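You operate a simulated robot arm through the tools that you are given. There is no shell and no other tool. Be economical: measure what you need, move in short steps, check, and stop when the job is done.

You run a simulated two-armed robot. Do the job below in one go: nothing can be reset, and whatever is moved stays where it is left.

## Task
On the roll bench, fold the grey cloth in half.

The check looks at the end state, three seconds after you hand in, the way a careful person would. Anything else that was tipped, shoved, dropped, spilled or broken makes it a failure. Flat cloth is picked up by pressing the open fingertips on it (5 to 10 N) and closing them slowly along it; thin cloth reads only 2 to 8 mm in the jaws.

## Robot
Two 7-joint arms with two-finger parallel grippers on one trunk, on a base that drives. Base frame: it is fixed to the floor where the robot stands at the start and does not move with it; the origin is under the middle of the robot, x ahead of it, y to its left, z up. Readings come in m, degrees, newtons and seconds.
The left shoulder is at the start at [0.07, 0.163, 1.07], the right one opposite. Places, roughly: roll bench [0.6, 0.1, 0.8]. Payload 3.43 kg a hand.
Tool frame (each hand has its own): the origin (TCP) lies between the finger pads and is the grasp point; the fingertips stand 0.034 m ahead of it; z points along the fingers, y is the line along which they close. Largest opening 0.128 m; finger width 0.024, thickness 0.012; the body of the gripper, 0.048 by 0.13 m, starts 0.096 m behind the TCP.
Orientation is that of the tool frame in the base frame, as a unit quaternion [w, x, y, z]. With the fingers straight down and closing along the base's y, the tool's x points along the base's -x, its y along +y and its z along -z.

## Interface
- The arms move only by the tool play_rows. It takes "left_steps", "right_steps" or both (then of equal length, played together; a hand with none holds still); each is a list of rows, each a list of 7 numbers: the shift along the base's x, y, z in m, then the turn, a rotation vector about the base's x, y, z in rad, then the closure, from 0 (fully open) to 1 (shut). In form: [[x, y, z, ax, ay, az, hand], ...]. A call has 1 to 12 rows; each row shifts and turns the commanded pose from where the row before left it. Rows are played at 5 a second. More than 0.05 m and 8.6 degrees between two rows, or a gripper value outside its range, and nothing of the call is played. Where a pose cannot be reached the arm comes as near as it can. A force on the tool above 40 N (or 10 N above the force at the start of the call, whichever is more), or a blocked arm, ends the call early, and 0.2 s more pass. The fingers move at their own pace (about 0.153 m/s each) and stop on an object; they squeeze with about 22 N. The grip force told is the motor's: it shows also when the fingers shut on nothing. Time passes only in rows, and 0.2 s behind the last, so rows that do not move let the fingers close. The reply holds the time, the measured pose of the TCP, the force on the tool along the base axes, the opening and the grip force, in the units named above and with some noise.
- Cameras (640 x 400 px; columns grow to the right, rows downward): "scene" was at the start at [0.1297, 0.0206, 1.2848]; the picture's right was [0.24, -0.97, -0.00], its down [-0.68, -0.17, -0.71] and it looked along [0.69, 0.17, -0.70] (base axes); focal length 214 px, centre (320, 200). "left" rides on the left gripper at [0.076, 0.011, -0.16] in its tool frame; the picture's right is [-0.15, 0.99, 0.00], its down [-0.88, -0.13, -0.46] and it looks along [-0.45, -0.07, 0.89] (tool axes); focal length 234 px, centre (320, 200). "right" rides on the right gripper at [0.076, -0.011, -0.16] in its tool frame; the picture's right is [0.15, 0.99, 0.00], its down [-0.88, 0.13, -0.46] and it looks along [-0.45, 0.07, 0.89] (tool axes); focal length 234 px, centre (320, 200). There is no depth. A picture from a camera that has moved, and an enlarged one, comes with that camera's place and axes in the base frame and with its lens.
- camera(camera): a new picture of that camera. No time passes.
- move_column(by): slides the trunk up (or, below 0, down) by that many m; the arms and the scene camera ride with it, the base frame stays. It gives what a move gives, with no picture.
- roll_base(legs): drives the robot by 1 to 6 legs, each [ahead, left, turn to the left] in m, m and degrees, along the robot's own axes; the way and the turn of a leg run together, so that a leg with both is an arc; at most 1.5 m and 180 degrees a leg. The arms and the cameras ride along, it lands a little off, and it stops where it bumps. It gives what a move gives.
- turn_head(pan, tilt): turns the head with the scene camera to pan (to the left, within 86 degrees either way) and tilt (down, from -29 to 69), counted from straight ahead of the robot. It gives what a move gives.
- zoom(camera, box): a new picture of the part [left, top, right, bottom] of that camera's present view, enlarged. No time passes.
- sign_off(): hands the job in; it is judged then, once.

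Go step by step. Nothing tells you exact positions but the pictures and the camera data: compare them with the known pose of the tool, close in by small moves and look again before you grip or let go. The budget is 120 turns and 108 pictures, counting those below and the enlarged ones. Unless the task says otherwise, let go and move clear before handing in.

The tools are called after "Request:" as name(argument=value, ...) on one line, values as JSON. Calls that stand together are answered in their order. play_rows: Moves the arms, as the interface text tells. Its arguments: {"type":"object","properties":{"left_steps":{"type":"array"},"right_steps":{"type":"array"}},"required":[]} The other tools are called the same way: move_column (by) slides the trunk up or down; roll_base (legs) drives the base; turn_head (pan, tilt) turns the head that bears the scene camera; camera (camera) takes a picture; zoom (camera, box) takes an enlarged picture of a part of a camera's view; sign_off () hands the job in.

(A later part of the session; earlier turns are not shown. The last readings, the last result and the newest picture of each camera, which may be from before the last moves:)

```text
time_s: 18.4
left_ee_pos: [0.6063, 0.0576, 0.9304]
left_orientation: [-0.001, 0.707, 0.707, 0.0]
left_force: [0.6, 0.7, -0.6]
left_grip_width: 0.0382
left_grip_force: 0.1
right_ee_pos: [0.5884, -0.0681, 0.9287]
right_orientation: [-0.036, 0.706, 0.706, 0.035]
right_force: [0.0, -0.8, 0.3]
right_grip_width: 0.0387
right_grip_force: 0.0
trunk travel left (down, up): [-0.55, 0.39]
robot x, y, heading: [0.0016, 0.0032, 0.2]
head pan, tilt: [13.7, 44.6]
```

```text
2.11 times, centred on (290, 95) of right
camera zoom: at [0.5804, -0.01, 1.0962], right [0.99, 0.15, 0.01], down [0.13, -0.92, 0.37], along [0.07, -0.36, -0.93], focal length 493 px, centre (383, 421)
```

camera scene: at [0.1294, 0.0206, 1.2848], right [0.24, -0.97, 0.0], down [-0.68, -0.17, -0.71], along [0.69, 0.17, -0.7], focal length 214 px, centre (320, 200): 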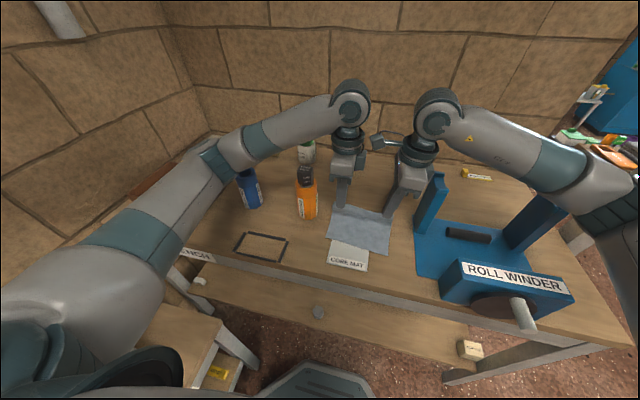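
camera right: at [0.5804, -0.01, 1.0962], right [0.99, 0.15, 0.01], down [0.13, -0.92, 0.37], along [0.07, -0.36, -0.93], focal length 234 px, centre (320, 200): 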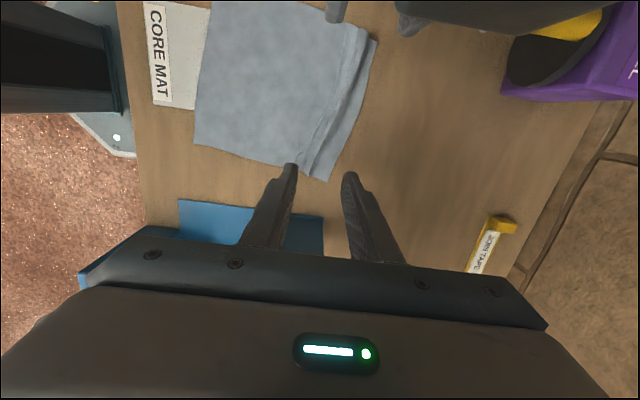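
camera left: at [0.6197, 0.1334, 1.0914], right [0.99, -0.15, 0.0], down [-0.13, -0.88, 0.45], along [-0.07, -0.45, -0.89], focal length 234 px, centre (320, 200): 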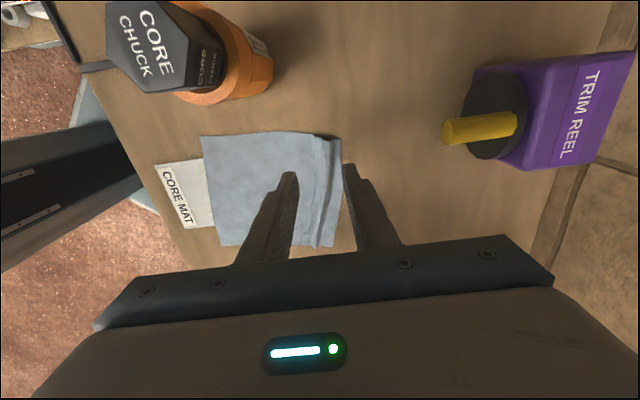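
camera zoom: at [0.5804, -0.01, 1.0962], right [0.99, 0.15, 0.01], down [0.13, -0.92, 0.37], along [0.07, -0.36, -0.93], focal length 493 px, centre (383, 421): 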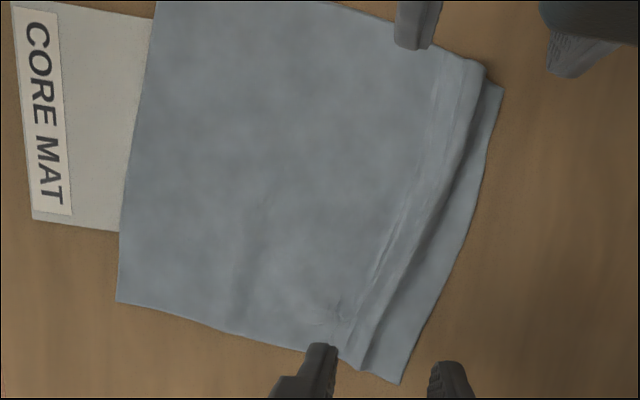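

A small ridge sits just behind the free flap, and the cloth is now turned about 10°. I'll align the hands with the edge, press closed fingertips lightly on the flap and drag it outward to flatten the ridge before gripping again.

Request:
play_rows(left_steps=[[0.01, -0.005, 0, 0, 0, -0.0875, 1], [0.01, -0.0056, 0, 0, 0, -0.0875, 1], [0, 0, -0.03, 0, 0, 0, 1], [0, 0, -0.03, 0, 0, 0, 1], [0, 0, -0.02, 0, 0, 0, 1], [0, 0, -0.008, 0, 0, 0, 1]], right_steps=[[0.007, -0.003, 0, 0, 0, -0.0875, 1], [0.007, -0.003, 0, 0, 0, -0.0875, 1], [0, 0, -0.03, 0, 0, 0, 1], [0, 0, -0.03, 0, 0, 0, 1], [0, 0, -0.02, 0, 0, 0, 1], [0, 0, -0.006, 0, 0, 0, 1]])

Request:
zoom(camera="left", box=[220, 110, 420, 250])

Request:
zoom(camera="right", box=[220, 110, 420, 250])

```text
time_s: 19.8
left_ee_pos: [0.6233, 0.0443, 0.8527]
left_orientation: [0.003, 0.765, 0.644, 0.008]
left_force: [-0.7, -0.3, 0.1]
left_grip_width: 0.0003
left_grip_force: 22.0
right_ee_pos: [0.6005, -0.0778, 0.8461]
right_orientation: [-0.031, 0.765, 0.642, 0.042]
right_force: [0.7, -0.5, 0.0]
right_grip_width: 0.0
right_grip_force: 22.4
trunk travel left (down, up): [-0.55, 0.39]
robot x, y, heading: [-0.004, 0.0014, 0.1]
head pan, tilt: [13.7, 44.6]
```

```text
2.86 times, centred on (320, 180) of left
camera zoom: at [0.6463, 0.1176, 1.0136], right [0.95, -0.31, 0.01], down [-0.29, -0.85, 0.45], along [-0.13, -0.43, -0.89], focal length 669 px, centre (320, 257)
```

zoom: 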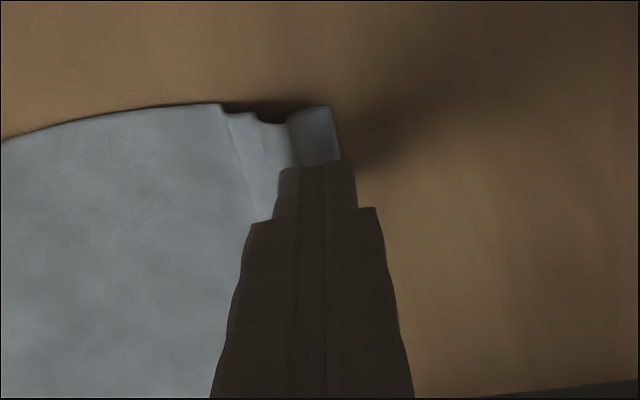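

```text
2.86 times, centred on (320, 180) of right
camera zoom: at [0.6006, -0.019, 1.0138], right [1.0, -0.03, 0.02], down [-0.03, -0.93, 0.36], along [0.01, -0.36, -0.93], focal length 669 px, centre (320, 257)
```

zoom: 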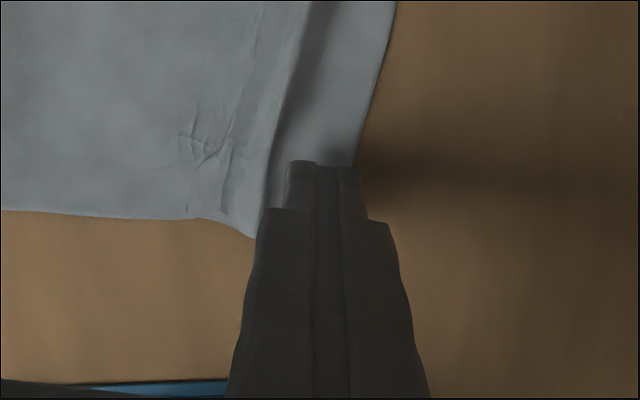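

Placement looks good. I'll shift the left hand 5 mm outward and lower both to contact.

Request:
play_rows(left_steps=[[0.005, -0.001, -0.008, 0, 0, 0, 1], [0, 0, -0.005, 0, 0, 0, 1], [0, 0, -0.003, 0, 0, 0, 1]], right_steps=[[0.002, 0, -0.005, 0, 0, 0, 1], [0, 0, -0.003, 0, 0, 0, 1], [0, 0, -0.001, 0, 0, 0, 1]])

```text
time_s: 20.6
left_ee_pos: [0.6282, 0.0432, 0.8361]
left_orientation: [0.007, 0.768, 0.64, 0.001]
left_force: [2.7, 1.1, 19.6]
left_grip_width: 0.0003
left_grip_force: 21.5
right_ee_pos: [0.6058, -0.0742, 0.8371]
right_orientation: [-0.031, 0.765, 0.641, 0.043]
right_force: [3.1, 3.1, 15.4]
right_grip_width: 0.0
right_grip_force: 22.4
trunk travel left (down, up): [-0.55, 0.39]
robot x, y, heading: [-0.0017, -0.0058, -0.0]
head pan, tilt: [13.7, 44.6]
stopped in row 3 (left hand): the force on the tool passed its limit (the readings are from after the stop); the commanded pose is now the measured one
```

Both are in contact, a bit hard. I'll ease off and drag the flap outward about 2 cm.

Request:
play_rows(left_steps=[[0, 0, 0.0008, 0, 0, 0, 1], [0.005, -0.001, 0, 0, 0, 0, 1], [0.005, -0.001, 0, 0, 0, 0, 1], [0.005, -0.001, 0, 0, 0, 0, 1], [0.005, -0.001, 0, 0, 0, 0, 1]], right_steps=[[0, 0, 0.0006, 0, 0, 0, 1], [0.005, -0.001, 0, 0, 0, 0, 1], [0.005, -0.001, 0, 0, 0, 0, 1], [0.005, -0.001, 0, 0, 0, 0, 1], [0.005, -0.001, 0, 0, 0, 0, 1]])

Request:
zoom(camera="scene", box=[280, 130, 440, 280])

Request:
zoom(camera="right", box=[180, 0, 420, 200])

```text
time_s: 21.9
left_ee_pos: [0.649, 0.0372, 0.835]
left_orientation: [0.004, 0.768, 0.64, 0.0]
left_force: [-4.4, 0.8, 15.1]
left_grip_width: 0.0
left_grip_force: 22.3
right_ee_pos: [0.6253, -0.0791, 0.835]
right_orientation: [-0.031, 0.766, 0.641, 0.04]
right_force: [-3.6, 0.6, 10.6]
right_grip_width: 0.0004
right_grip_force: 21.5
trunk travel left (down, up): [-0.55, 0.39]
robot x, y, heading: [-0.001, 0.0003, -0.2]
head pan, tilt: [13.7, 44.6]
```

```text
2.67 times, centred on (360, 205) of scene
camera zoom: at [0.1254, 0.0202, 1.2852], right [0.24, -0.97, 0.0], down [-0.68, -0.17, -0.71], along [0.69, 0.17, -0.7], focal length 572 px, centre (213, 187)
```

zoom: 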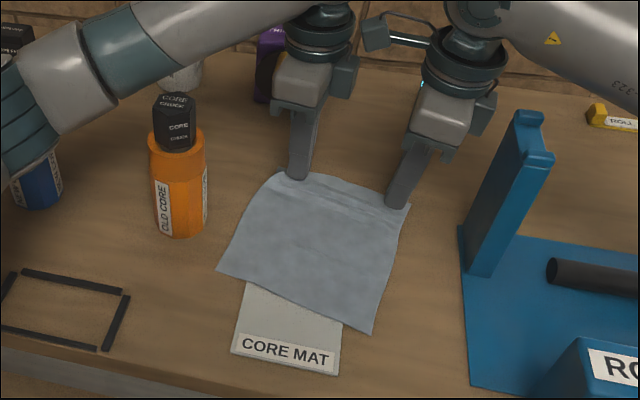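

```text
2.00 times, centred on (300, 100) of right
camera zoom: at [0.6257, -0.0204, 1.0032], right [1.0, -0.03, 0.02], down [-0.03, -0.93, 0.37], along [0.01, -0.37, -0.93], focal length 468 px, centre (360, 400)
```

zoom: 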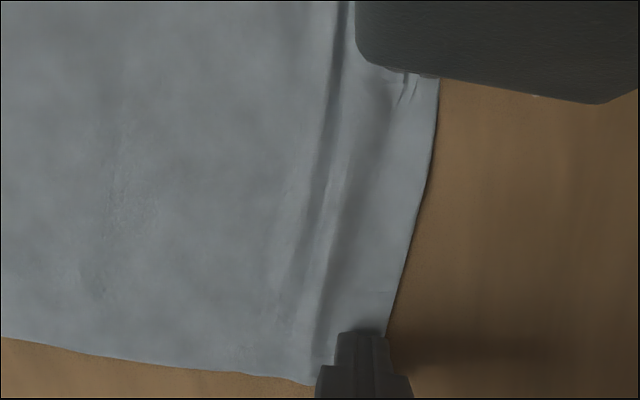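

The ridge has opened out well. I'll lift both hands and locate the edges again.

Request:
play_rows(left_steps=[[0, 0, 0.02, 0, 0, 0, 1], [0, 0, 0.04, 0, 0, 0, 0.86], [0, 0, 0.04, 0, 0, 0, 0.86]], right_steps=[[0, 0, 0.02, 0, 0, 0, 1], [0, 0, 0.04, 0, 0, 0, 0.86], [0, 0, 0.04, 0, 0, 0, 0.86]])

Request:
zoom(camera="scene", box=[280, 130, 440, 280])

Request:
zoom(camera="left", box=[180, 110, 400, 260])

Request:
zoom(camera="right", box=[150, 0, 400, 200])

```text
time_s: 22.6
left_ee_pos: [0.649, 0.0376, 0.9338]
left_orientation: [0.003, 0.768, 0.64, -0.002]
left_force: [-0.7, -0.4, 0.2]
left_grip_width: 0.018
left_grip_force: 0.0
right_ee_pos: [0.6248, -0.0777, 0.9361]
right_orientation: [-0.032, 0.766, 0.641, 0.038]
right_force: [-0.2, 0.3, 0.6]
right_grip_width: 0.0178
right_grip_force: 0.1
trunk travel left (down, up): [-0.55, 0.39]
robot x, y, heading: [0.0015, 0.0007, 0.1]
head pan, tilt: [13.7, 44.6]
```

```text
2.67 times, centred on (360, 205) of scene
camera zoom: at [0.1281, 0.0203, 1.2847], right [0.24, -0.97, 0.0], down [-0.68, -0.17, -0.71], along [0.69, 0.17, -0.7], focal length 572 px, centre (213, 187)
```

zoom: 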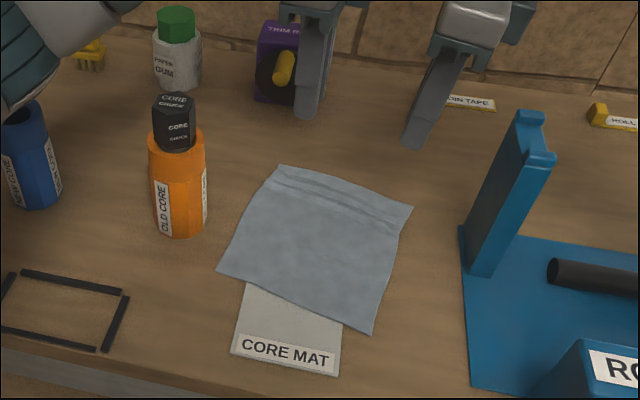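

```text
2.67 times, centred on (290, 185) of left
camera zoom: at [0.6749, 0.1114, 1.0939], right [0.95, -0.32, 0.0], down [-0.29, -0.84, 0.46], along [-0.15, -0.44, -0.89], focal length 624 px, centre (400, 240)
```

zoom: 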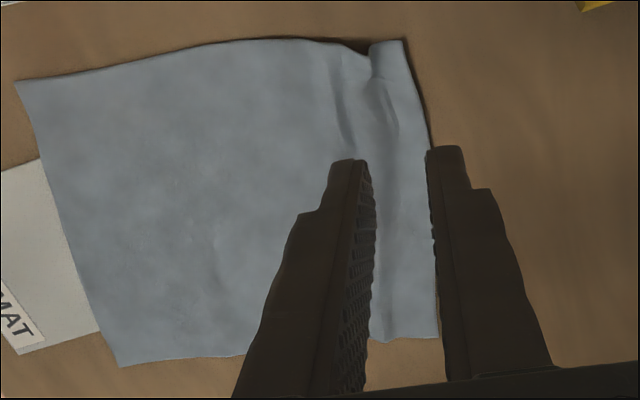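

```text
2.00 times, centred on (275, 100) of right
camera zoom: at [0.6261, -0.0178, 1.1014], right [1.0, -0.03, 0.01], down [-0.03, -0.93, 0.37], along [0.0, -0.37, -0.93], focal length 468 px, centre (410, 400)
```

zoom: 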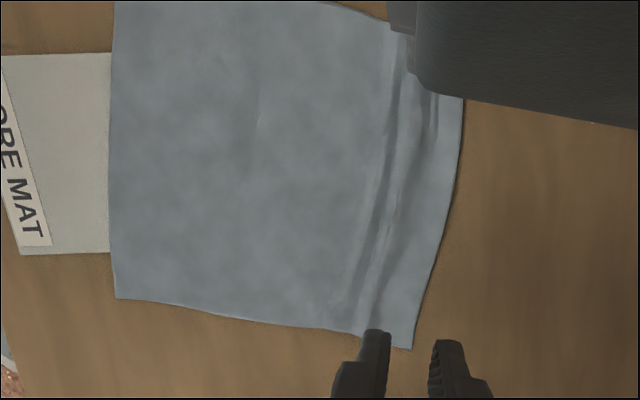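

I have the corners now: far ones near (0.661, 0.064) and (0.627, -0.100), near ones near (0.484, 0.103) and (0.444, -0.059). I'll come down with narrow jaws centred 15 mm inside the far edge.

Request:
play_rows(left_steps=[[-0.0072, 0.0074, -0.02, 0, 0, 0, 0.86], [0, 0, -0.03, 0, 0, 0, 0.86], [0, 0, -0.03, 0, 0, 0, 0.86], [0, 0, -0.01, 0, 0, 0, 0.86], [0, 0, -0.003, 0, 0, 0, 0.86]], right_steps=[[-0.008, 0, -0.02, 0, 0, 0, 0.86], [0, 0, -0.03, 0, 0, 0, 0.86], [0, 0, -0.03, 0, 0, 0, 0.86], [0, 0, -0.01, 0, 0, 0, 0.86], [0, 0, -0.004, 0, 0, 0, 0.86]])

Request:
zoom(camera="left", box=[220, 110, 420, 250])

Request:
zoom(camera="right", box=[220, 110, 420, 250])

```text
time_s: 23.9
left_ee_pos: [0.6436, 0.0442, 0.8412]
left_orientation: [0.003, 0.768, 0.641, -0.002]
left_force: [-0.4, 0.3, 0.5]
left_grip_width: 0.0179
left_grip_force: 0.2
right_ee_pos: [0.6189, -0.0808, 0.8393]
right_orientation: [-0.032, 0.766, 0.64, 0.038]
right_force: [0.3, 0.0, 0.3]
right_grip_width: 0.0179
right_grip_force: 0.0
trunk travel left (down, up): [-0.55, 0.39]
robot x, y, heading: [-0.0015, 0.0012, -0.2]
head pan, tilt: [13.7, 44.6]
```

```text
2.86 times, centred on (320, 180) of left
camera zoom: at [0.6687, 0.1187, 1.0002], right [0.95, -0.32, 0.0], down [-0.29, -0.84, 0.46], along [-0.15, -0.44, -0.89], focal length 669 px, centre (320, 257)
```

zoom: 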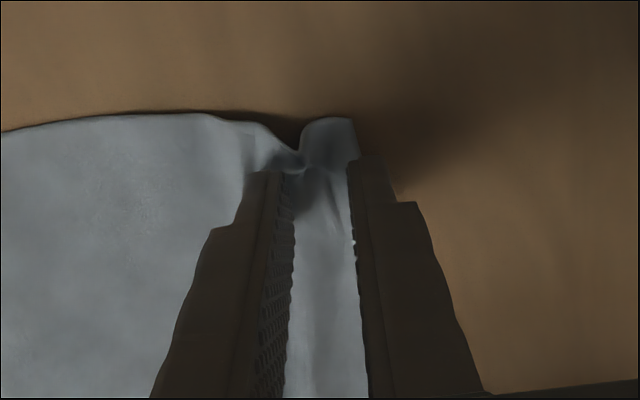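

```text
2.86 times, centred on (320, 180) of right
camera zoom: at [0.6204, -0.0201, 1.0068], right [1.0, -0.03, 0.01], down [-0.03, -0.93, 0.37], along [0.0, -0.37, -0.93], focal length 669 px, centre (320, 257)
```

zoom: 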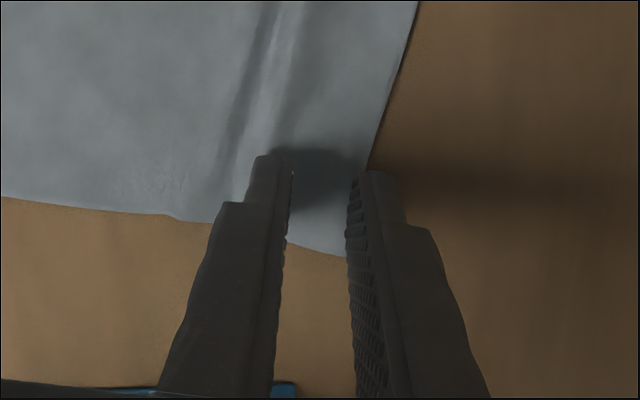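

The left is well placed. The right outer finger is slightly past the edge, so I'll shift the right 5 mm inward and lower both to contact.

Request:
play_rows(left_steps=[[-0.002, 0, -0.002, 0, 0, 0, 0.86], [0, 0, -0.002, 0, 0, 0, 0.86], [0, 0, -0.001, 0, 0, 0, 0.86]], right_steps=[[-0.006, 0.004, -0.001, 0, 0, 0, 0.86], [0, 0, -0.001, 0, 0, 0, 0.86], [0, 0, -0.001, 0, 0, 0, 0.86]])

```text
time_s: 24.6
left_ee_pos: [0.6421, 0.0456, 0.836]
left_orientation: [0.003, 0.768, 0.64, -0.001]
left_force: [0.6, 0.4, 1.4]
left_grip_width: 0.018
left_grip_force: 0.3
right_ee_pos: [0.6128, -0.0753, 0.8375]
right_orientation: [-0.032, 0.766, 0.641, 0.038]
right_force: [0.0, -1.1, -0.9]
right_grip_width: 0.0179
right_grip_force: 0.1
trunk travel left (down, up): [-0.55, 0.39]
robot x, y, heading: [-0.0005, -0.0012, 0.0]
head pan, tilt: [13.7, 44.6]
```

Request:
play_rows(left_steps=[[0, 0, -0.0006, 0, 0, 0, 0.86]], right_steps=[[0, 0, -0.0015, 0, 0, 0, 0.86]])

```text
time_s: 25.1
left_ee_pos: [0.6405, 0.045, 0.8356]
left_orientation: [0.004, 0.768, 0.64, -0.002]
left_force: [1.0, 0.1, 2.3]
left_grip_width: 0.0179
left_grip_force: 0.8
right_ee_pos: [0.6123, -0.0745, 0.8356]
right_orientation: [-0.032, 0.766, 0.641, 0.039]
right_force: [-0.3, -0.1, 4.6]
right_grip_width: 0.0178
right_grip_force: 0.1
trunk travel left (down, up): [-0.55, 0.39]
robot x, y, heading: [-0.0002, -0.0003, 0.3]
head pan, tilt: [13.7, 44.6]
```

The fingers are lightly touching (2 N left, 5 N right). I'll add a bit more press on both, then close slowly.

Request:
play_rows(left_steps=[[0, 0, -0.0007, 0, 0, 0, 0.86], [0, 0, 0, 0, 0, 0, 0.88], [0, 0, 0, 0, 0, 0, 0.9], [0, 0, 0, 0, 0, 0, 0.92], [0, 0, 0, 0, 0, 0, 0.94], [0, 0, 0, 0, 0, 0, 0.96], [0, 0, 0, 0, 0, 0, 0.98], [0, 0, 0, 0, 0, 0, 1], [0, 0, 0, 0, 0, 0, 1], [0, 0, 0, 0, 0, 0, 1]], right_steps=[[0, 0, -0.0005, 0, 0, 0, 0.86], [0, 0, 0, 0, 0, 0, 0.88], [0, 0, 0, 0, 0, 0, 0.9], [0, 0, 0, 0, 0, 0, 0.92], [0, 0, 0, 0, 0, 0, 0.94], [0, 0, 0, 0, 0, 0, 0.96], [0, 0, 0, 0, 0, 0, 0.98], [0, 0, 0, 0, 0, 0, 1], [0, 0, 0, 0, 0, 0, 1], [0, 0, 0, 0, 0, 0, 1]])

Request:
zoom(camera="left", box=[220, 110, 420, 250])

Request:
zoom(camera="right", box=[220, 70, 420, 210])

```text
time_s: 27.2
left_ee_pos: [0.6392, 0.0449, 0.8349]
left_orientation: [0.004, 0.769, 0.639, -0.002]
left_force: [-0.9, -2.4, 16.6]
left_grip_width: 0.002
left_grip_force: 22.0
right_ee_pos: [0.6121, -0.0748, 0.8367]
right_orientation: [-0.031, 0.766, 0.641, 0.039]
right_force: [0.0, 1.1, 4.5]
right_grip_width: 0.0016
right_grip_force: 22.4
trunk travel left (down, up): [-0.55, 0.39]
robot x, y, heading: [0.0022, -0.0021, -0.3]
head pan, tilt: [13.7, 44.6]
```

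```text
2.86 times, centred on (320, 180) of left
camera zoom: at [0.6649, 0.1191, 0.995], right [0.95, -0.32, 0.01], down [-0.29, -0.84, 0.46], along [-0.14, -0.44, -0.89], focal length 669 px, centre (320, 257)
```

zoom: 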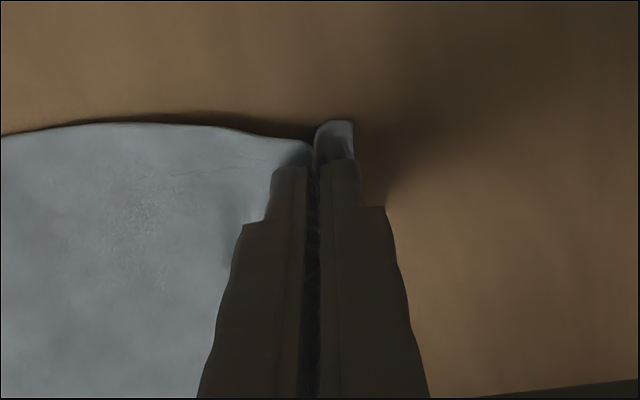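

```text
2.86 times, centred on (320, 140) of right
camera zoom: at [0.6133, -0.0164, 1.0034], right [1.0, -0.03, 0.02], down [-0.03, -0.93, 0.37], along [0.0, -0.37, -0.93], focal length 669 px, centre (320, 371)
```

zoom: 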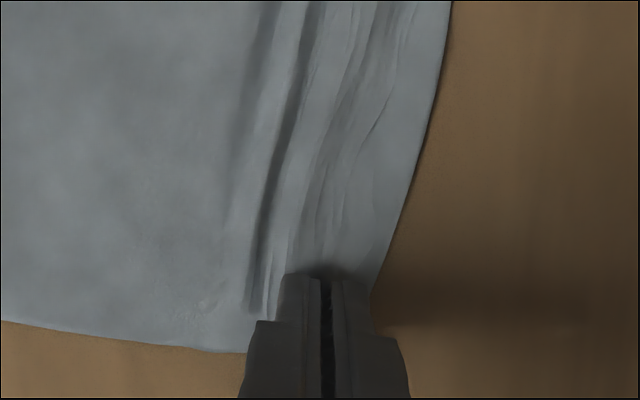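

Both jaws read about 2 mm. I'll lift 3 cm to check that each hand holds.

Request:
play_rows(left_steps=[[0, 0, 0.01, 0, 0, 0, 1], [0, 0, 0.01, 0, 0, 0, 1], [0, 0, 0.01, 0, 0, 0, 1]], right_steps=[[0, 0, 0.01, 0, 0, 0, 1], [0, 0, 0.01, 0, 0, 0, 1], [0, 0, 0.01, 0, 0, 0, 1]])

Request:
zoom(camera="scene", box=[280, 130, 440, 280])

Request:
zoom(camera="right", box=[180, 0, 440, 210])

Request:
zoom(camera="left", box=[180, 80, 440, 250])

```text
time_s: 28.1
left_ee_pos: [0.6423, 0.0449, 0.8633]
left_orientation: [0.004, 0.768, 0.64, -0.002]
left_force: [-0.2, -1.0, 0.8]
left_grip_width: 0.002
left_grip_force: 21.9
right_ee_pos: [0.6124, -0.0765, 0.8651]
right_orientation: [-0.033, 0.766, 0.641, 0.038]
right_force: [-0.1, 1.0, 1.1]
right_grip_width: 0.0013
right_grip_force: 21.9
trunk travel left (down, up): [-0.55, 0.39]
robot x, y, heading: [-0.003, -0.0034, 0.0]
head pan, tilt: [13.7, 44.6]
```

```text
2.67 times, centred on (360, 205) of scene
camera zoom: at [0.1291, 0.0201, 1.2847], right [0.24, -0.97, 0.0], down [-0.68, -0.17, -0.71], along [0.69, 0.17, -0.7], focal length 572 px, centre (213, 187)
```

zoom: 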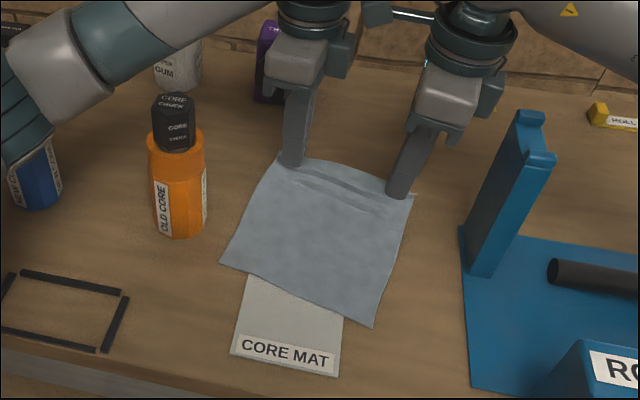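

```text
1.90 times, centred on (310, 105) of right
camera zoom: at [0.615, -0.0159, 1.0318], right [1.0, -0.03, 0.01], down [-0.03, -0.93, 0.37], along [0.0, -0.37, -0.93], focal length 446 px, centre (339, 381)
```

zoom: 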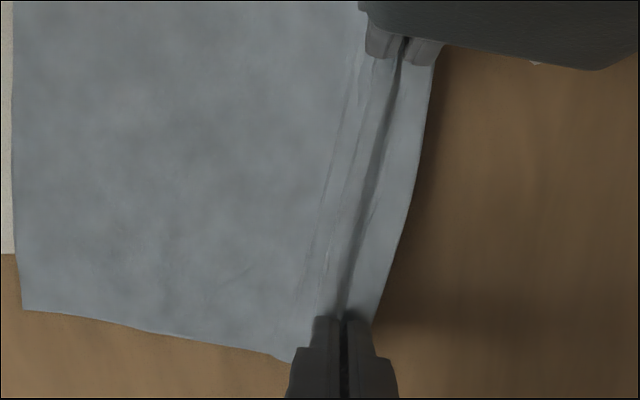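

```text
2.35 times, centred on (310, 165) of left
camera zoom: at [0.6664, 0.1196, 1.0226], right [0.95, -0.32, 0.0], down [-0.29, -0.84, 0.46], along [-0.15, -0.44, -0.89], focal length 551 px, centre (344, 282)
```

zoom: 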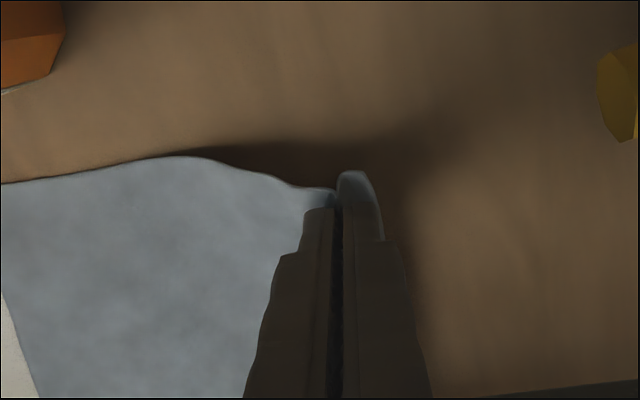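

Both corners are held with only a short hem this time. I'll arc the edge over along the cloth's own axis, turning the left hand slightly so its camera stays clear of the bottle, and stop at mid-arc to check.

Request:
play_rows(left_steps=[[-0.0117, 0.0027, 0.012, 0, 0, 0.022, 1], [-0.0146, 0.0034, 0.013, 0, 0, 0.022, 1], [-0.0146, 0.0034, 0.009, 0, 0, 0.022, 1], [-0.0146, 0.0034, 0.005, 0, 0, 0.022, 1], [-0.0146, 0.0034, 0.001, 0, 0, 0.022, 1], [-0.0146, 0.0034, -0.002, 0, 0, 0.022, 1]], right_steps=[[-0.0117, 0.0027, 0.012, 0, 0, 0, 1], [-0.0146, 0.0034, 0.013, 0, 0, 0, 1], [-0.0146, 0.0034, 0.009, 0, 0, 0, 1], [-0.0146, 0.0034, 0.005, 0, 0, 0, 1], [-0.0146, 0.0034, 0.001, 0, 0, 0, 1], [-0.0146, 0.0034, -0.002, 0, 0, 0, 1]])

Request:
zoom(camera="scene", box=[280, 130, 440, 280])

Request:
camera(camera="left")

```text
time_s: 29.4
left_ee_pos: [0.5555, 0.064, 0.9029]
left_orientation: [0.003, 0.724, 0.69, -0.001]
left_force: [-1.0, -0.3, 0.2]
left_grip_width: 0.0017
left_grip_force: 22.0
right_ee_pos: [0.5274, -0.0553, 0.9027]
right_orientation: [-0.032, 0.766, 0.641, 0.038]
right_force: [0.2, 0.9, -0.5]
right_grip_width: 0.0015
right_grip_force: 22.0
trunk travel left (down, up): [-0.55, 0.39]
robot x, y, heading: [0.001, -0.0014, 0.1]
head pan, tilt: [13.7, 44.6]
```

```text
2.67 times, centred on (360, 205) of scene
camera zoom: at [0.1287, 0.0203, 1.2849], right [0.24, -0.97, 0.0], down [-0.68, -0.17, -0.71], along [0.69, 0.17, -0.7], focal length 572 px, centre (213, 187)
```

zoom: 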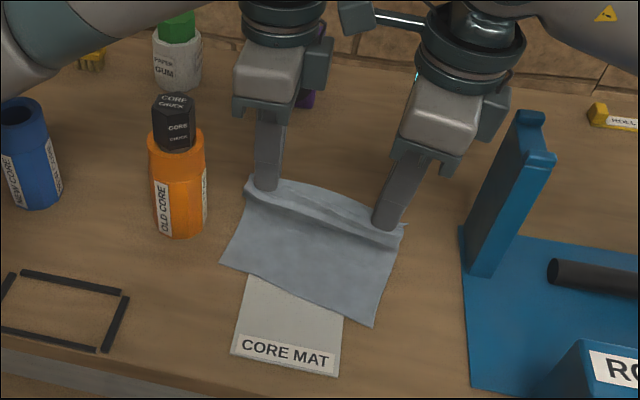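

```text
53 pictures are left
camera left: at [0.5707, 0.1417, 1.0615], right [0.98, -0.19, 0.0], down [-0.17, -0.87, 0.46], along [-0.09, -0.45, -0.89], focal length 234 px, centre (320, 200)
```

left: 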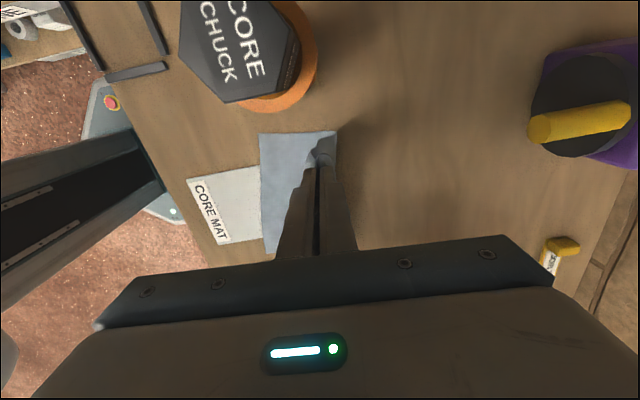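

All clear, and the near corners are unmoved. I'll continue over and down, staying about 2 cm above for a check.

Request:
play_rows(left_steps=[[-0.0146, 0.0034, -0.005, 0, 0, 0.022, 1], [-0.0146, 0.0034, -0.008, 0, 0, 0.022, 1], [-0.0127, 0.0029, -0.011, 0, 0, 0.022, 1], [-0.0117, 0.0027, -0.012, 0, 0, 0, 1], [-0.006, 0.0012, -0.01, 0, 0, 0, 1]], right_steps=[[-0.0146, 0.0034, -0.005, 0, 0, 0, 1], [-0.0146, 0.0034, -0.008, 0, 0, 0, 1], [-0.0127, 0.0029, -0.011, 0, 0, 0, 1], [-0.0117, 0.0027, -0.012, 0, 0, 0, 1], [-0.006, 0.0012, -0.01, 0, 0, 0, 1]])

Request:
zoom(camera="scene", box=[310, 190, 410, 270])

Request:
zoom(camera="right", box=[220, 0, 440, 210])

Request:
camera(camera="left")

```text
time_s: 30.6
left_ee_pos: [0.4973, 0.0784, 0.8551]
left_orientation: [0.004, 0.702, 0.712, 0.0]
left_force: [-0.1, -0.4, -0.2]
left_grip_width: 0.0017
left_grip_force: 22.2
right_ee_pos: [0.4695, -0.0435, 0.857]
right_orientation: [-0.033, 0.766, 0.641, 0.038]
right_force: [0.2, 1.0, -0.1]
right_grip_width: 0.0016
right_grip_force: 22.1
trunk travel left (down, up): [-0.55, 0.39]
robot x, y, heading: [-0.0012, -0.0027, -0.0]
head pan, tilt: [13.7, 44.6]
```

```text
5.00 times, centred on (360, 230) of scene
camera zoom: at [0.1293, 0.0203, 1.2848], right [0.24, -0.97, 0.0], down [-0.68, -0.17, -0.71], along [0.69, 0.17, -0.7], focal length 1072 px, centre (120, 50)
```

zoom: 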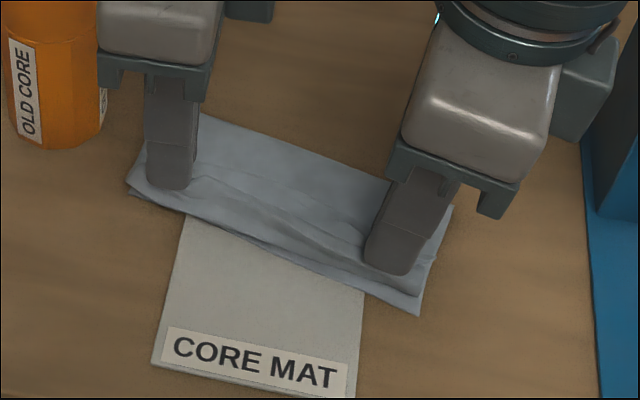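

```text
1.90 times, centred on (330, 105) of right
camera zoom: at [0.471, 0.0166, 1.024], right [1.0, -0.03, 0.01], down [-0.03, -0.93, 0.36], along [0.0, -0.37, -0.93], focal length 446 px, centre (301, 381)
```

zoom: 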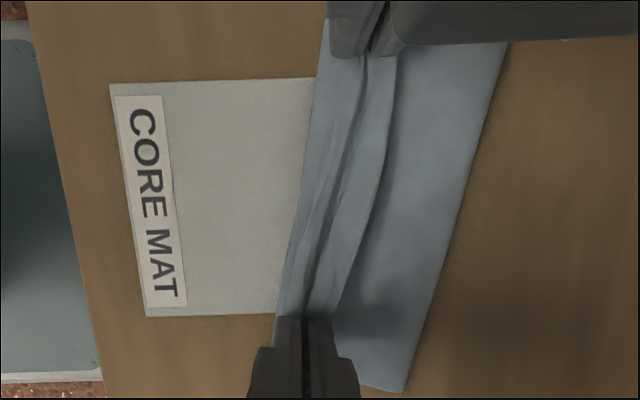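

```text
50 pictures are left
camera left: at [0.5073, 0.157, 1.0152], right [0.99, -0.13, 0.0], down [-0.12, -0.88, 0.46], along [-0.06, -0.46, -0.89], focal length 234 px, centre (320, 200)
```

left: 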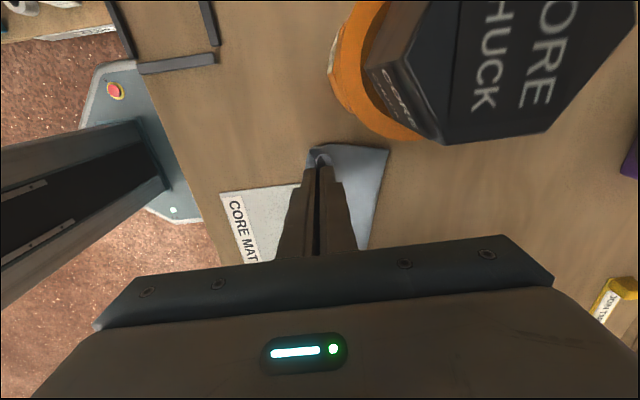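

The fold's leading edge now sits over the near edge. I'll lower the last bit, open gently and lift away.

Request:
play_rows(left_steps=[[0, 0, -0.005, 0, 0, 0, 1], [0, 0, -0.004, 0, 0, 0, 1], [0, 0, -0.001, 0, 0, 0, 0.96], [0, 0, 0, 0, 0, 0, 0.92], [0, 0, 0, 0, 0, 0, 0.86], [0, 0, 0, 0, 0, 0, 0.82], [0, 0, 0.01, 0, 0, 0, 0.82], [0, 0, 0.03, 0, 0, 0, 0.82], [0, 0, 0.04, 0, 0, 0, 0.82], [0, 0, 0.04, 0, 0, 0, 0.82]], right_steps=[[0, 0, -0.006, 0, 0, 0, 1], [0, 0, -0.005, 0, 0, 0, 1], [0, 0, -0.001, 0, 0, 0, 0.96], [0, 0, 0, 0, 0, 0, 0.92], [0, 0, 0, 0, 0, 0, 0.86], [0, 0, 0, 0, 0, 0, 0.82], [0, 0, 0.01, 0, 0, 0, 0.82], [0, 0, 0.03, 0, 0, 0, 0.82], [0, 0, 0.04, 0, 0, 0, 0.82], [0, 0, 0.04, 0, 0, 0, 0.82]])

Request:
zoom(camera="scene", box=[310, 190, 410, 270])

Request:
camera(camera="left")

Request:
zoom(camera="right", box=[220, 0, 440, 210])

```text
time_s: 32.9
left_ee_pos: [0.4945, 0.0772, 0.9654]
left_orientation: [0.003, 0.702, 0.713, -0.001]
left_force: [-0.6, 0.2, 0.7]
left_grip_width: 0.0233
left_grip_force: 0.1
right_ee_pos: [0.467, -0.042, 0.9644]
right_orientation: [-0.032, 0.766, 0.641, 0.039]
right_force: [-0.1, 0.1, -0.6]
right_grip_width: 0.0226
right_grip_force: 0.1
trunk travel left (down, up): [-0.55, 0.39]
robot x, y, heading: [-0.0014, 0.002, 0.0]
head pan, tilt: [13.7, 44.6]
```

```text
5.00 times, centred on (360, 230) of scene
camera zoom: at [0.1279, 0.0201, 1.2848], right [0.24, -0.97, 0.0], down [-0.68, -0.17, -0.71], along [0.69, 0.17, -0.7], focal length 1072 px, centre (120, 50)
```

zoom: 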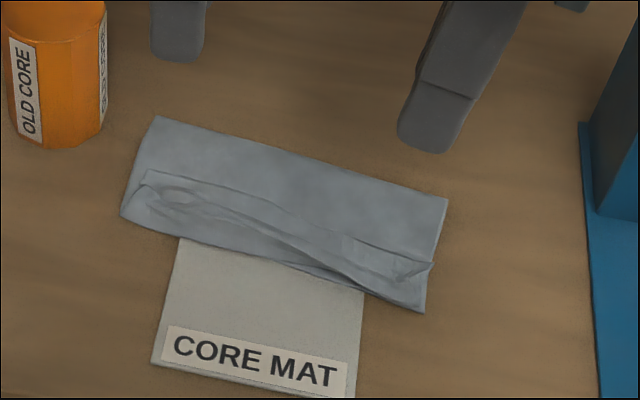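

```text
48 pictures are left
camera left: at [0.5062, 0.1548, 1.1243], right [0.99, -0.13, 0.0], down [-0.12, -0.88, 0.46], along [-0.06, -0.46, -0.89], focal length 234 px, centre (320, 200)
```

left: 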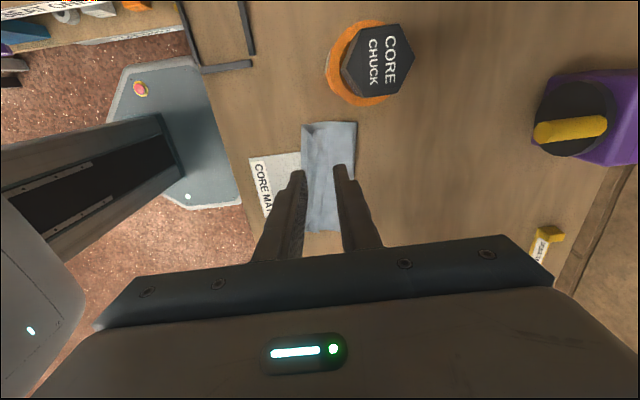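

```text
1.90 times, centred on (330, 105) of right
camera zoom: at [0.4695, 0.0173, 1.1314], right [1.0, -0.03, 0.01], down [-0.03, -0.93, 0.37], along [0.0, -0.37, -0.93], focal length 446 px, centre (301, 381)
```

zoom: 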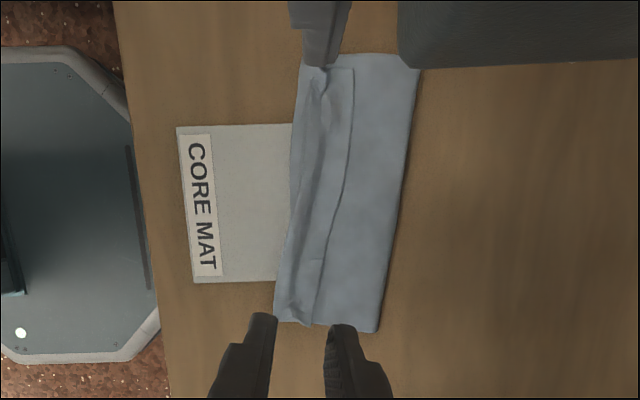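

It's folded, with a narrow hem turned back on top. I'll look closely at both ends to see how the layers line up.

Request:
zoom(camera="scene", box=[330, 210, 365, 245])

Request:
zoom(camera="scene", box=[365, 225, 405, 255])

Request:
zoom(camera="left", box=[280, 110, 370, 180])

```text
11.43 times, centred on (348, 228) of scene
camera zoom: at [0.1279, 0.0201, 1.2848], right [0.24, -0.97, 0.0], down [-0.68, -0.17, -0.71], along [0.69, 0.17, -0.7], focal length 2451 px, centre (6, -114)
```

zoom: 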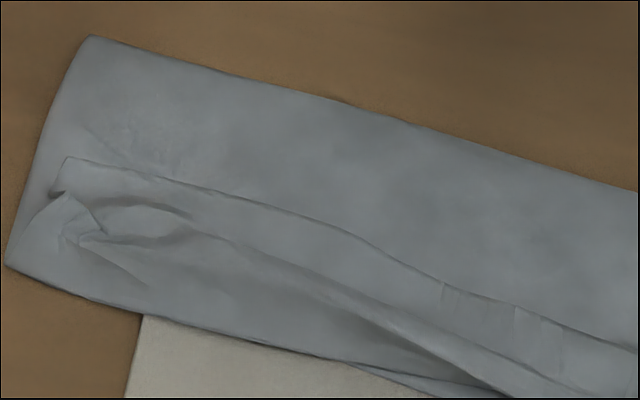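

```text
13.33 times, centred on (385, 240) of scene
camera zoom: at [0.1279, 0.0201, 1.2848], right [0.24, -0.97, 0.0], down [-0.68, -0.17, -0.71], along [0.69, 0.17, -0.7], focal length 2860 px, centre (-547, -333)
```

zoom: 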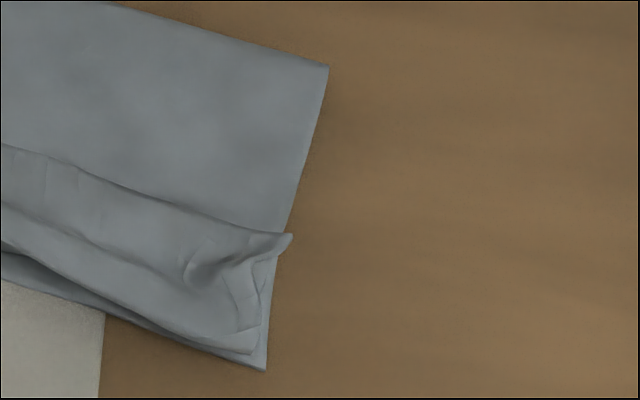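

```text
5.71 times, centred on (325, 145) of left
camera zoom: at [0.5062, 0.1548, 1.1243], right [0.99, -0.13, 0.0], down [-0.12, -0.88, 0.46], along [-0.06, -0.46, -0.89], focal length 1338 px, centre (291, 514)
```

zoom: 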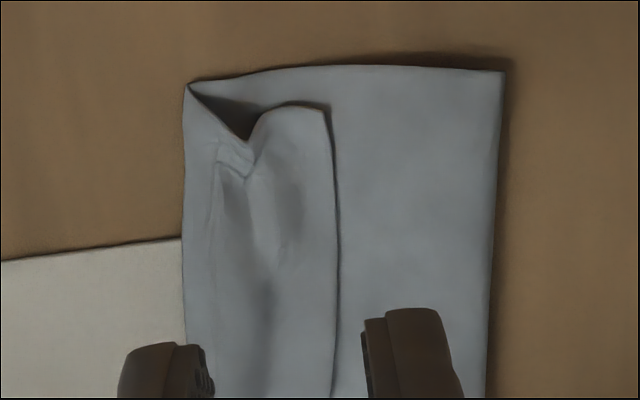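

The hem turned back is about 2.5 cm, so the top edge sits short of the near edge. I'll fix it one corner at a time with the fingers closing along the edge: the left hand moves away and the right hand turns for its corner.

Request:
play_rows(left_steps=[[0, 0, 0.04, 0, 0, 0, 0.7], [0, 0, 0.04, 0, 0, 0, 0.7], [0.01, 0.03, 0, 0, 0, 0, 0.7], [0.02, 0.03, 0, 0, 0, 0, 0.7], [0.02, 0.03, 0, 0, 0, 0, 0.7], [0.02, 0.03, 0, 0, 0, 0, 0.7], [0.02, 0.03, 0, 0, 0, 0, 0.7], [0.02, 0.03, 0, 0, 0, 0, 0.7], [0, 0, 0, 0, 0, 0, 0.7], [0, 0, 0, 0, 0, 0, 0.7], [0, 0, 0, 0, 0, 0, 0.7], [0, 0, 0, 0, 0, 0, 0.7]], right_steps=[[0, 0, 0.03, -0.1, 0, 0, 0.75], [0, 0, 0, 0, 0, 0.141, 0.75], [0, 0, 0, 0, 0, 0.141, 0.75], [0, 0, 0, 0, 0, 0.141, 0.75], [0, 0, 0, 0, 0, 0.141, 0.75], [0, 0, 0, 0, 0, 0.141, 0.75], [0, 0, 0, 0, 0, 0.141, 0.75], [0, 0, 0, 0, 0, 0.141, 0.75], [0, 0, 0, 0, 0, 0.141, 0.75], [0, 0, 0, 0, 0, 0.141, 0.75], [0, 0, 0, 0, 0, 0.141, 0.75], [0, 0, 0, 0, 0, 0.141, 0.75]])

Request:
camera(camera="right")

Request:
camera(camera="scene")

```text
time_s: 35.5
left_ee_pos: [0.6062, 0.2565, 1.0434]
left_orientation: [0.004, 0.701, 0.713, -0.002]
left_force: [-0.4, 0.2, -0.5]
left_grip_width: 0.0384
left_grip_force: 0.1
right_ee_pos: [0.4687, -0.0421, 0.9955]
right_orientation: [0.0, 0.096, 0.995, 0.009]
right_force: [0.3, 0.7, -1.1]
right_grip_width: 0.0321
right_grip_force: 0.1
trunk travel left (down, up): [-0.55, 0.39]
robot x, y, heading: [0.0008, 0.0004, -0.2]
head pan, tilt: [13.7, 44.6]
```

```text
43 pictures are left
camera right: at [0.3939, -0.0428, 1.1552], right [0.05, 1.0, 0.02], down [0.89, -0.05, 0.46], along [0.46, -0.01, -0.89], focal length 234 px, centre (320, 200)
```

right: 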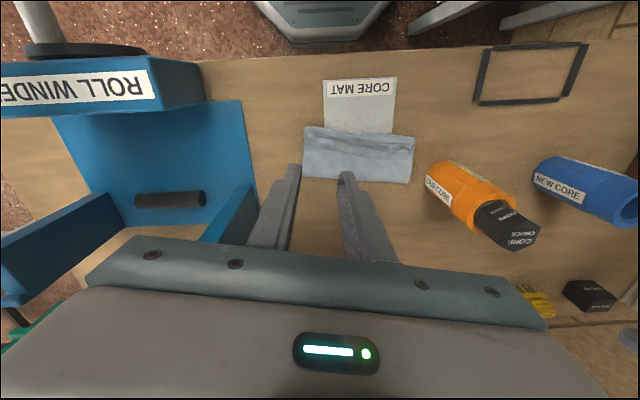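

```text
42 pictures are left
camera scene: at [0.1291, 0.0202, 1.2848], right [0.24, -0.97, 0.0], down [-0.68, -0.17, -0.71], along [0.69, 0.17, -0.7], focal length 214 px, centre (320, 200)
```

scene: 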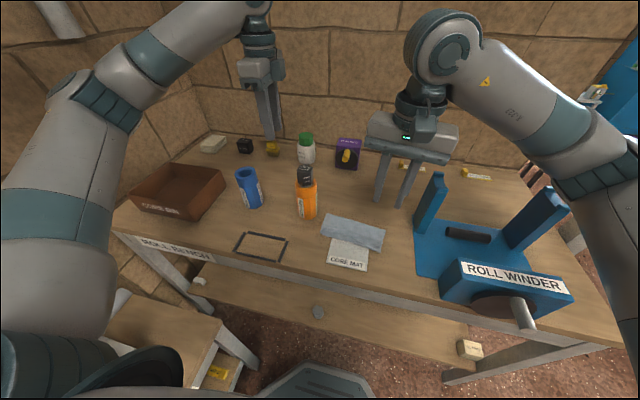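

The cloth is now in clear view. I'll zoom from both sides for the exact hem position.

Request:
zoom(camera="right", box=[290, 110, 430, 195])

Request:
zoom(camera="scene", box=[312, 208, 392, 258])

```text
4.57 times, centred on (360, 152) of right
camera zoom: at [0.3939, -0.0428, 1.1552], right [0.05, 1.0, 0.02], down [0.89, -0.05, 0.46], along [0.46, -0.01, -0.89], focal length 1070 px, centre (137, 417)
```

zoom: 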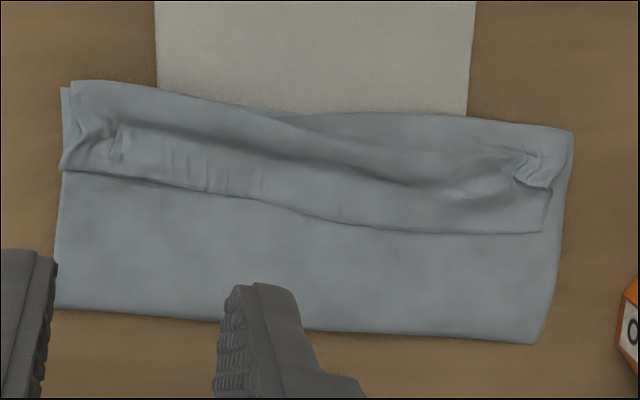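

```text
8.00 times, centred on (352, 233) of scene
camera zoom: at [0.1291, 0.0202, 1.2848], right [0.24, -0.97, 0.0], down [-0.68, -0.17, -0.71], along [0.69, 0.17, -0.7], focal length 1716 px, centre (64, -64)
```

zoom: 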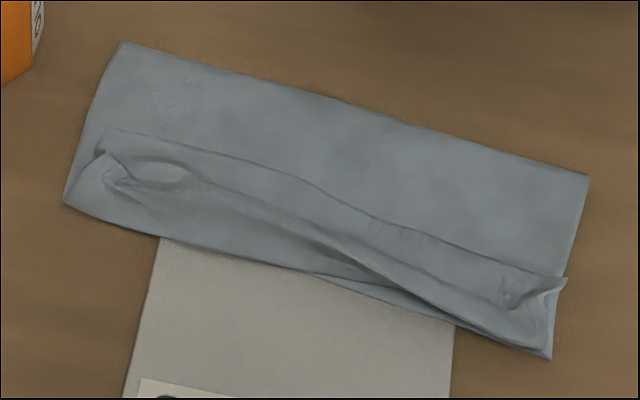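

The hem's right corner is near (0.482, -0.066) and its left near (0.509, 0.099). I'll bring the right hand down with narrow jaws onto the hem near its right corner.

Request:
play_rows(right_steps=[[0.008, 0.001, -0.03, 0, 0, 0, 0.8], [0, 0, -0.04, 0, 0, 0, 0.8], [0, 0, -0.04, 0, 0, 0, 0.8], [0, 0, -0.03, 0, 0, 0, 0.8], [0, 0, -0.008, 0, 0, 0, 0.8]])

Request:
zoom(camera="right", box=[240, 110, 400, 210])

Request:
zoom(camera="scene", box=[340, 205, 410, 260])

```text
time_s: 36.6
left_ee_pos: [0.6067, 0.2576, 1.0444]
left_orientation: [0.005, 0.701, 0.713, -0.002]
left_force: [-0.2, 0.4, 1.0]
left_grip_width: 0.0383
left_grip_force: 0.1
right_ee_pos: [0.4776, -0.0421, 0.8453]
right_orientation: [-0.001, 0.097, 0.995, 0.009]
right_force: [-0.2, 0.4, 0.8]
right_grip_width: 0.0256
right_grip_force: 0.1
trunk travel left (down, up): [-0.55, 0.39]
robot x, y, heading: [-0.0032, 0.0017, 0.2]
head pan, tilt: [13.7, 44.6]
```

```text
4.00 times, centred on (320, 160) of right
camera zoom: at [0.402, -0.0415, 1.0052], right [0.05, 1.0, 0.02], down [0.89, -0.05, 0.46], along [0.46, -0.01, -0.89], focal length 937 px, centre (320, 360)
```

zoom: 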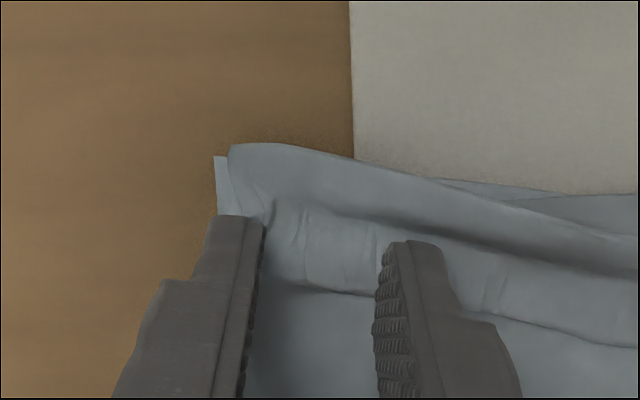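

```text
7.27 times, centred on (375, 232) of scene
camera zoom: at [0.129, 0.0202, 1.2848], right [0.24, -0.97, 0.0], down [-0.68, -0.17, -0.71], along [0.69, 0.17, -0.7], focal length 1560 px, centre (-80, -36)
```

zoom: 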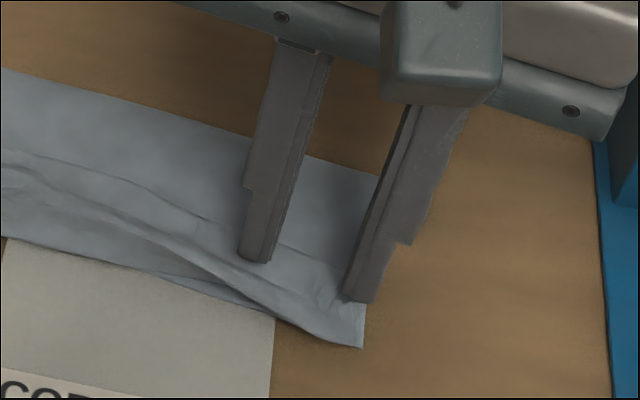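

The fingers are just above the hem. I'll shift 8 mm inward along the edge and 3 mm toward me, then lower to contact.

Request:
play_rows(right_steps=[[-0.003, 0.008, 0, 0, 0, 0, 0.8], [0, 0, -0.002, 0, 0, 0, 0.8], [0, 0, -0.0015, 0, 0, 0, 0.8], [0, 0, -0.0015, 0, 0, 0, 0.8]])

```text
time_s: 37.6
left_ee_pos: [0.6063, 0.2587, 1.0436]
left_orientation: [0.004, 0.702, 0.713, -0.001]
left_force: [0.8, 0.8, -0.4]
left_grip_width: 0.0384
left_grip_force: 0.1
right_ee_pos: [0.4739, -0.0338, 0.8414]
right_orientation: [0.0, 0.097, 0.995, 0.009]
right_force: [-0.1, 1.3, -1.2]
right_grip_width: 0.0256
right_grip_force: 0.0
trunk travel left (down, up): [-0.55, 0.39]
robot x, y, heading: [-0.0037, -0.0026, -0.1]
head pan, tilt: [13.7, 44.6]
```

Request:
play_rows(right_steps=[[0, 0, -0.0012, 0, 0, 0, 0.8], [0, 0, -0.001, 0, 0, 0, 0.8]])

```text
time_s: 38.2
left_ee_pos: [0.6061, 0.257, 1.0442]
left_orientation: [0.004, 0.702, 0.713, -0.002]
left_force: [-0.1, 0.2, -0.5]
left_grip_width: 0.0382
left_grip_force: 0.0
right_ee_pos: [0.4747, -0.0339, 0.84]
right_orientation: [0.0, 0.097, 0.995, 0.009]
right_force: [0.3, 0.3, 2.3]
right_grip_width: 0.0254
right_grip_force: 0.1
trunk travel left (down, up): [-0.55, 0.39]
robot x, y, heading: [-0.0, 0.0004, 0.2]
head pan, tilt: [13.7, 44.6]
```

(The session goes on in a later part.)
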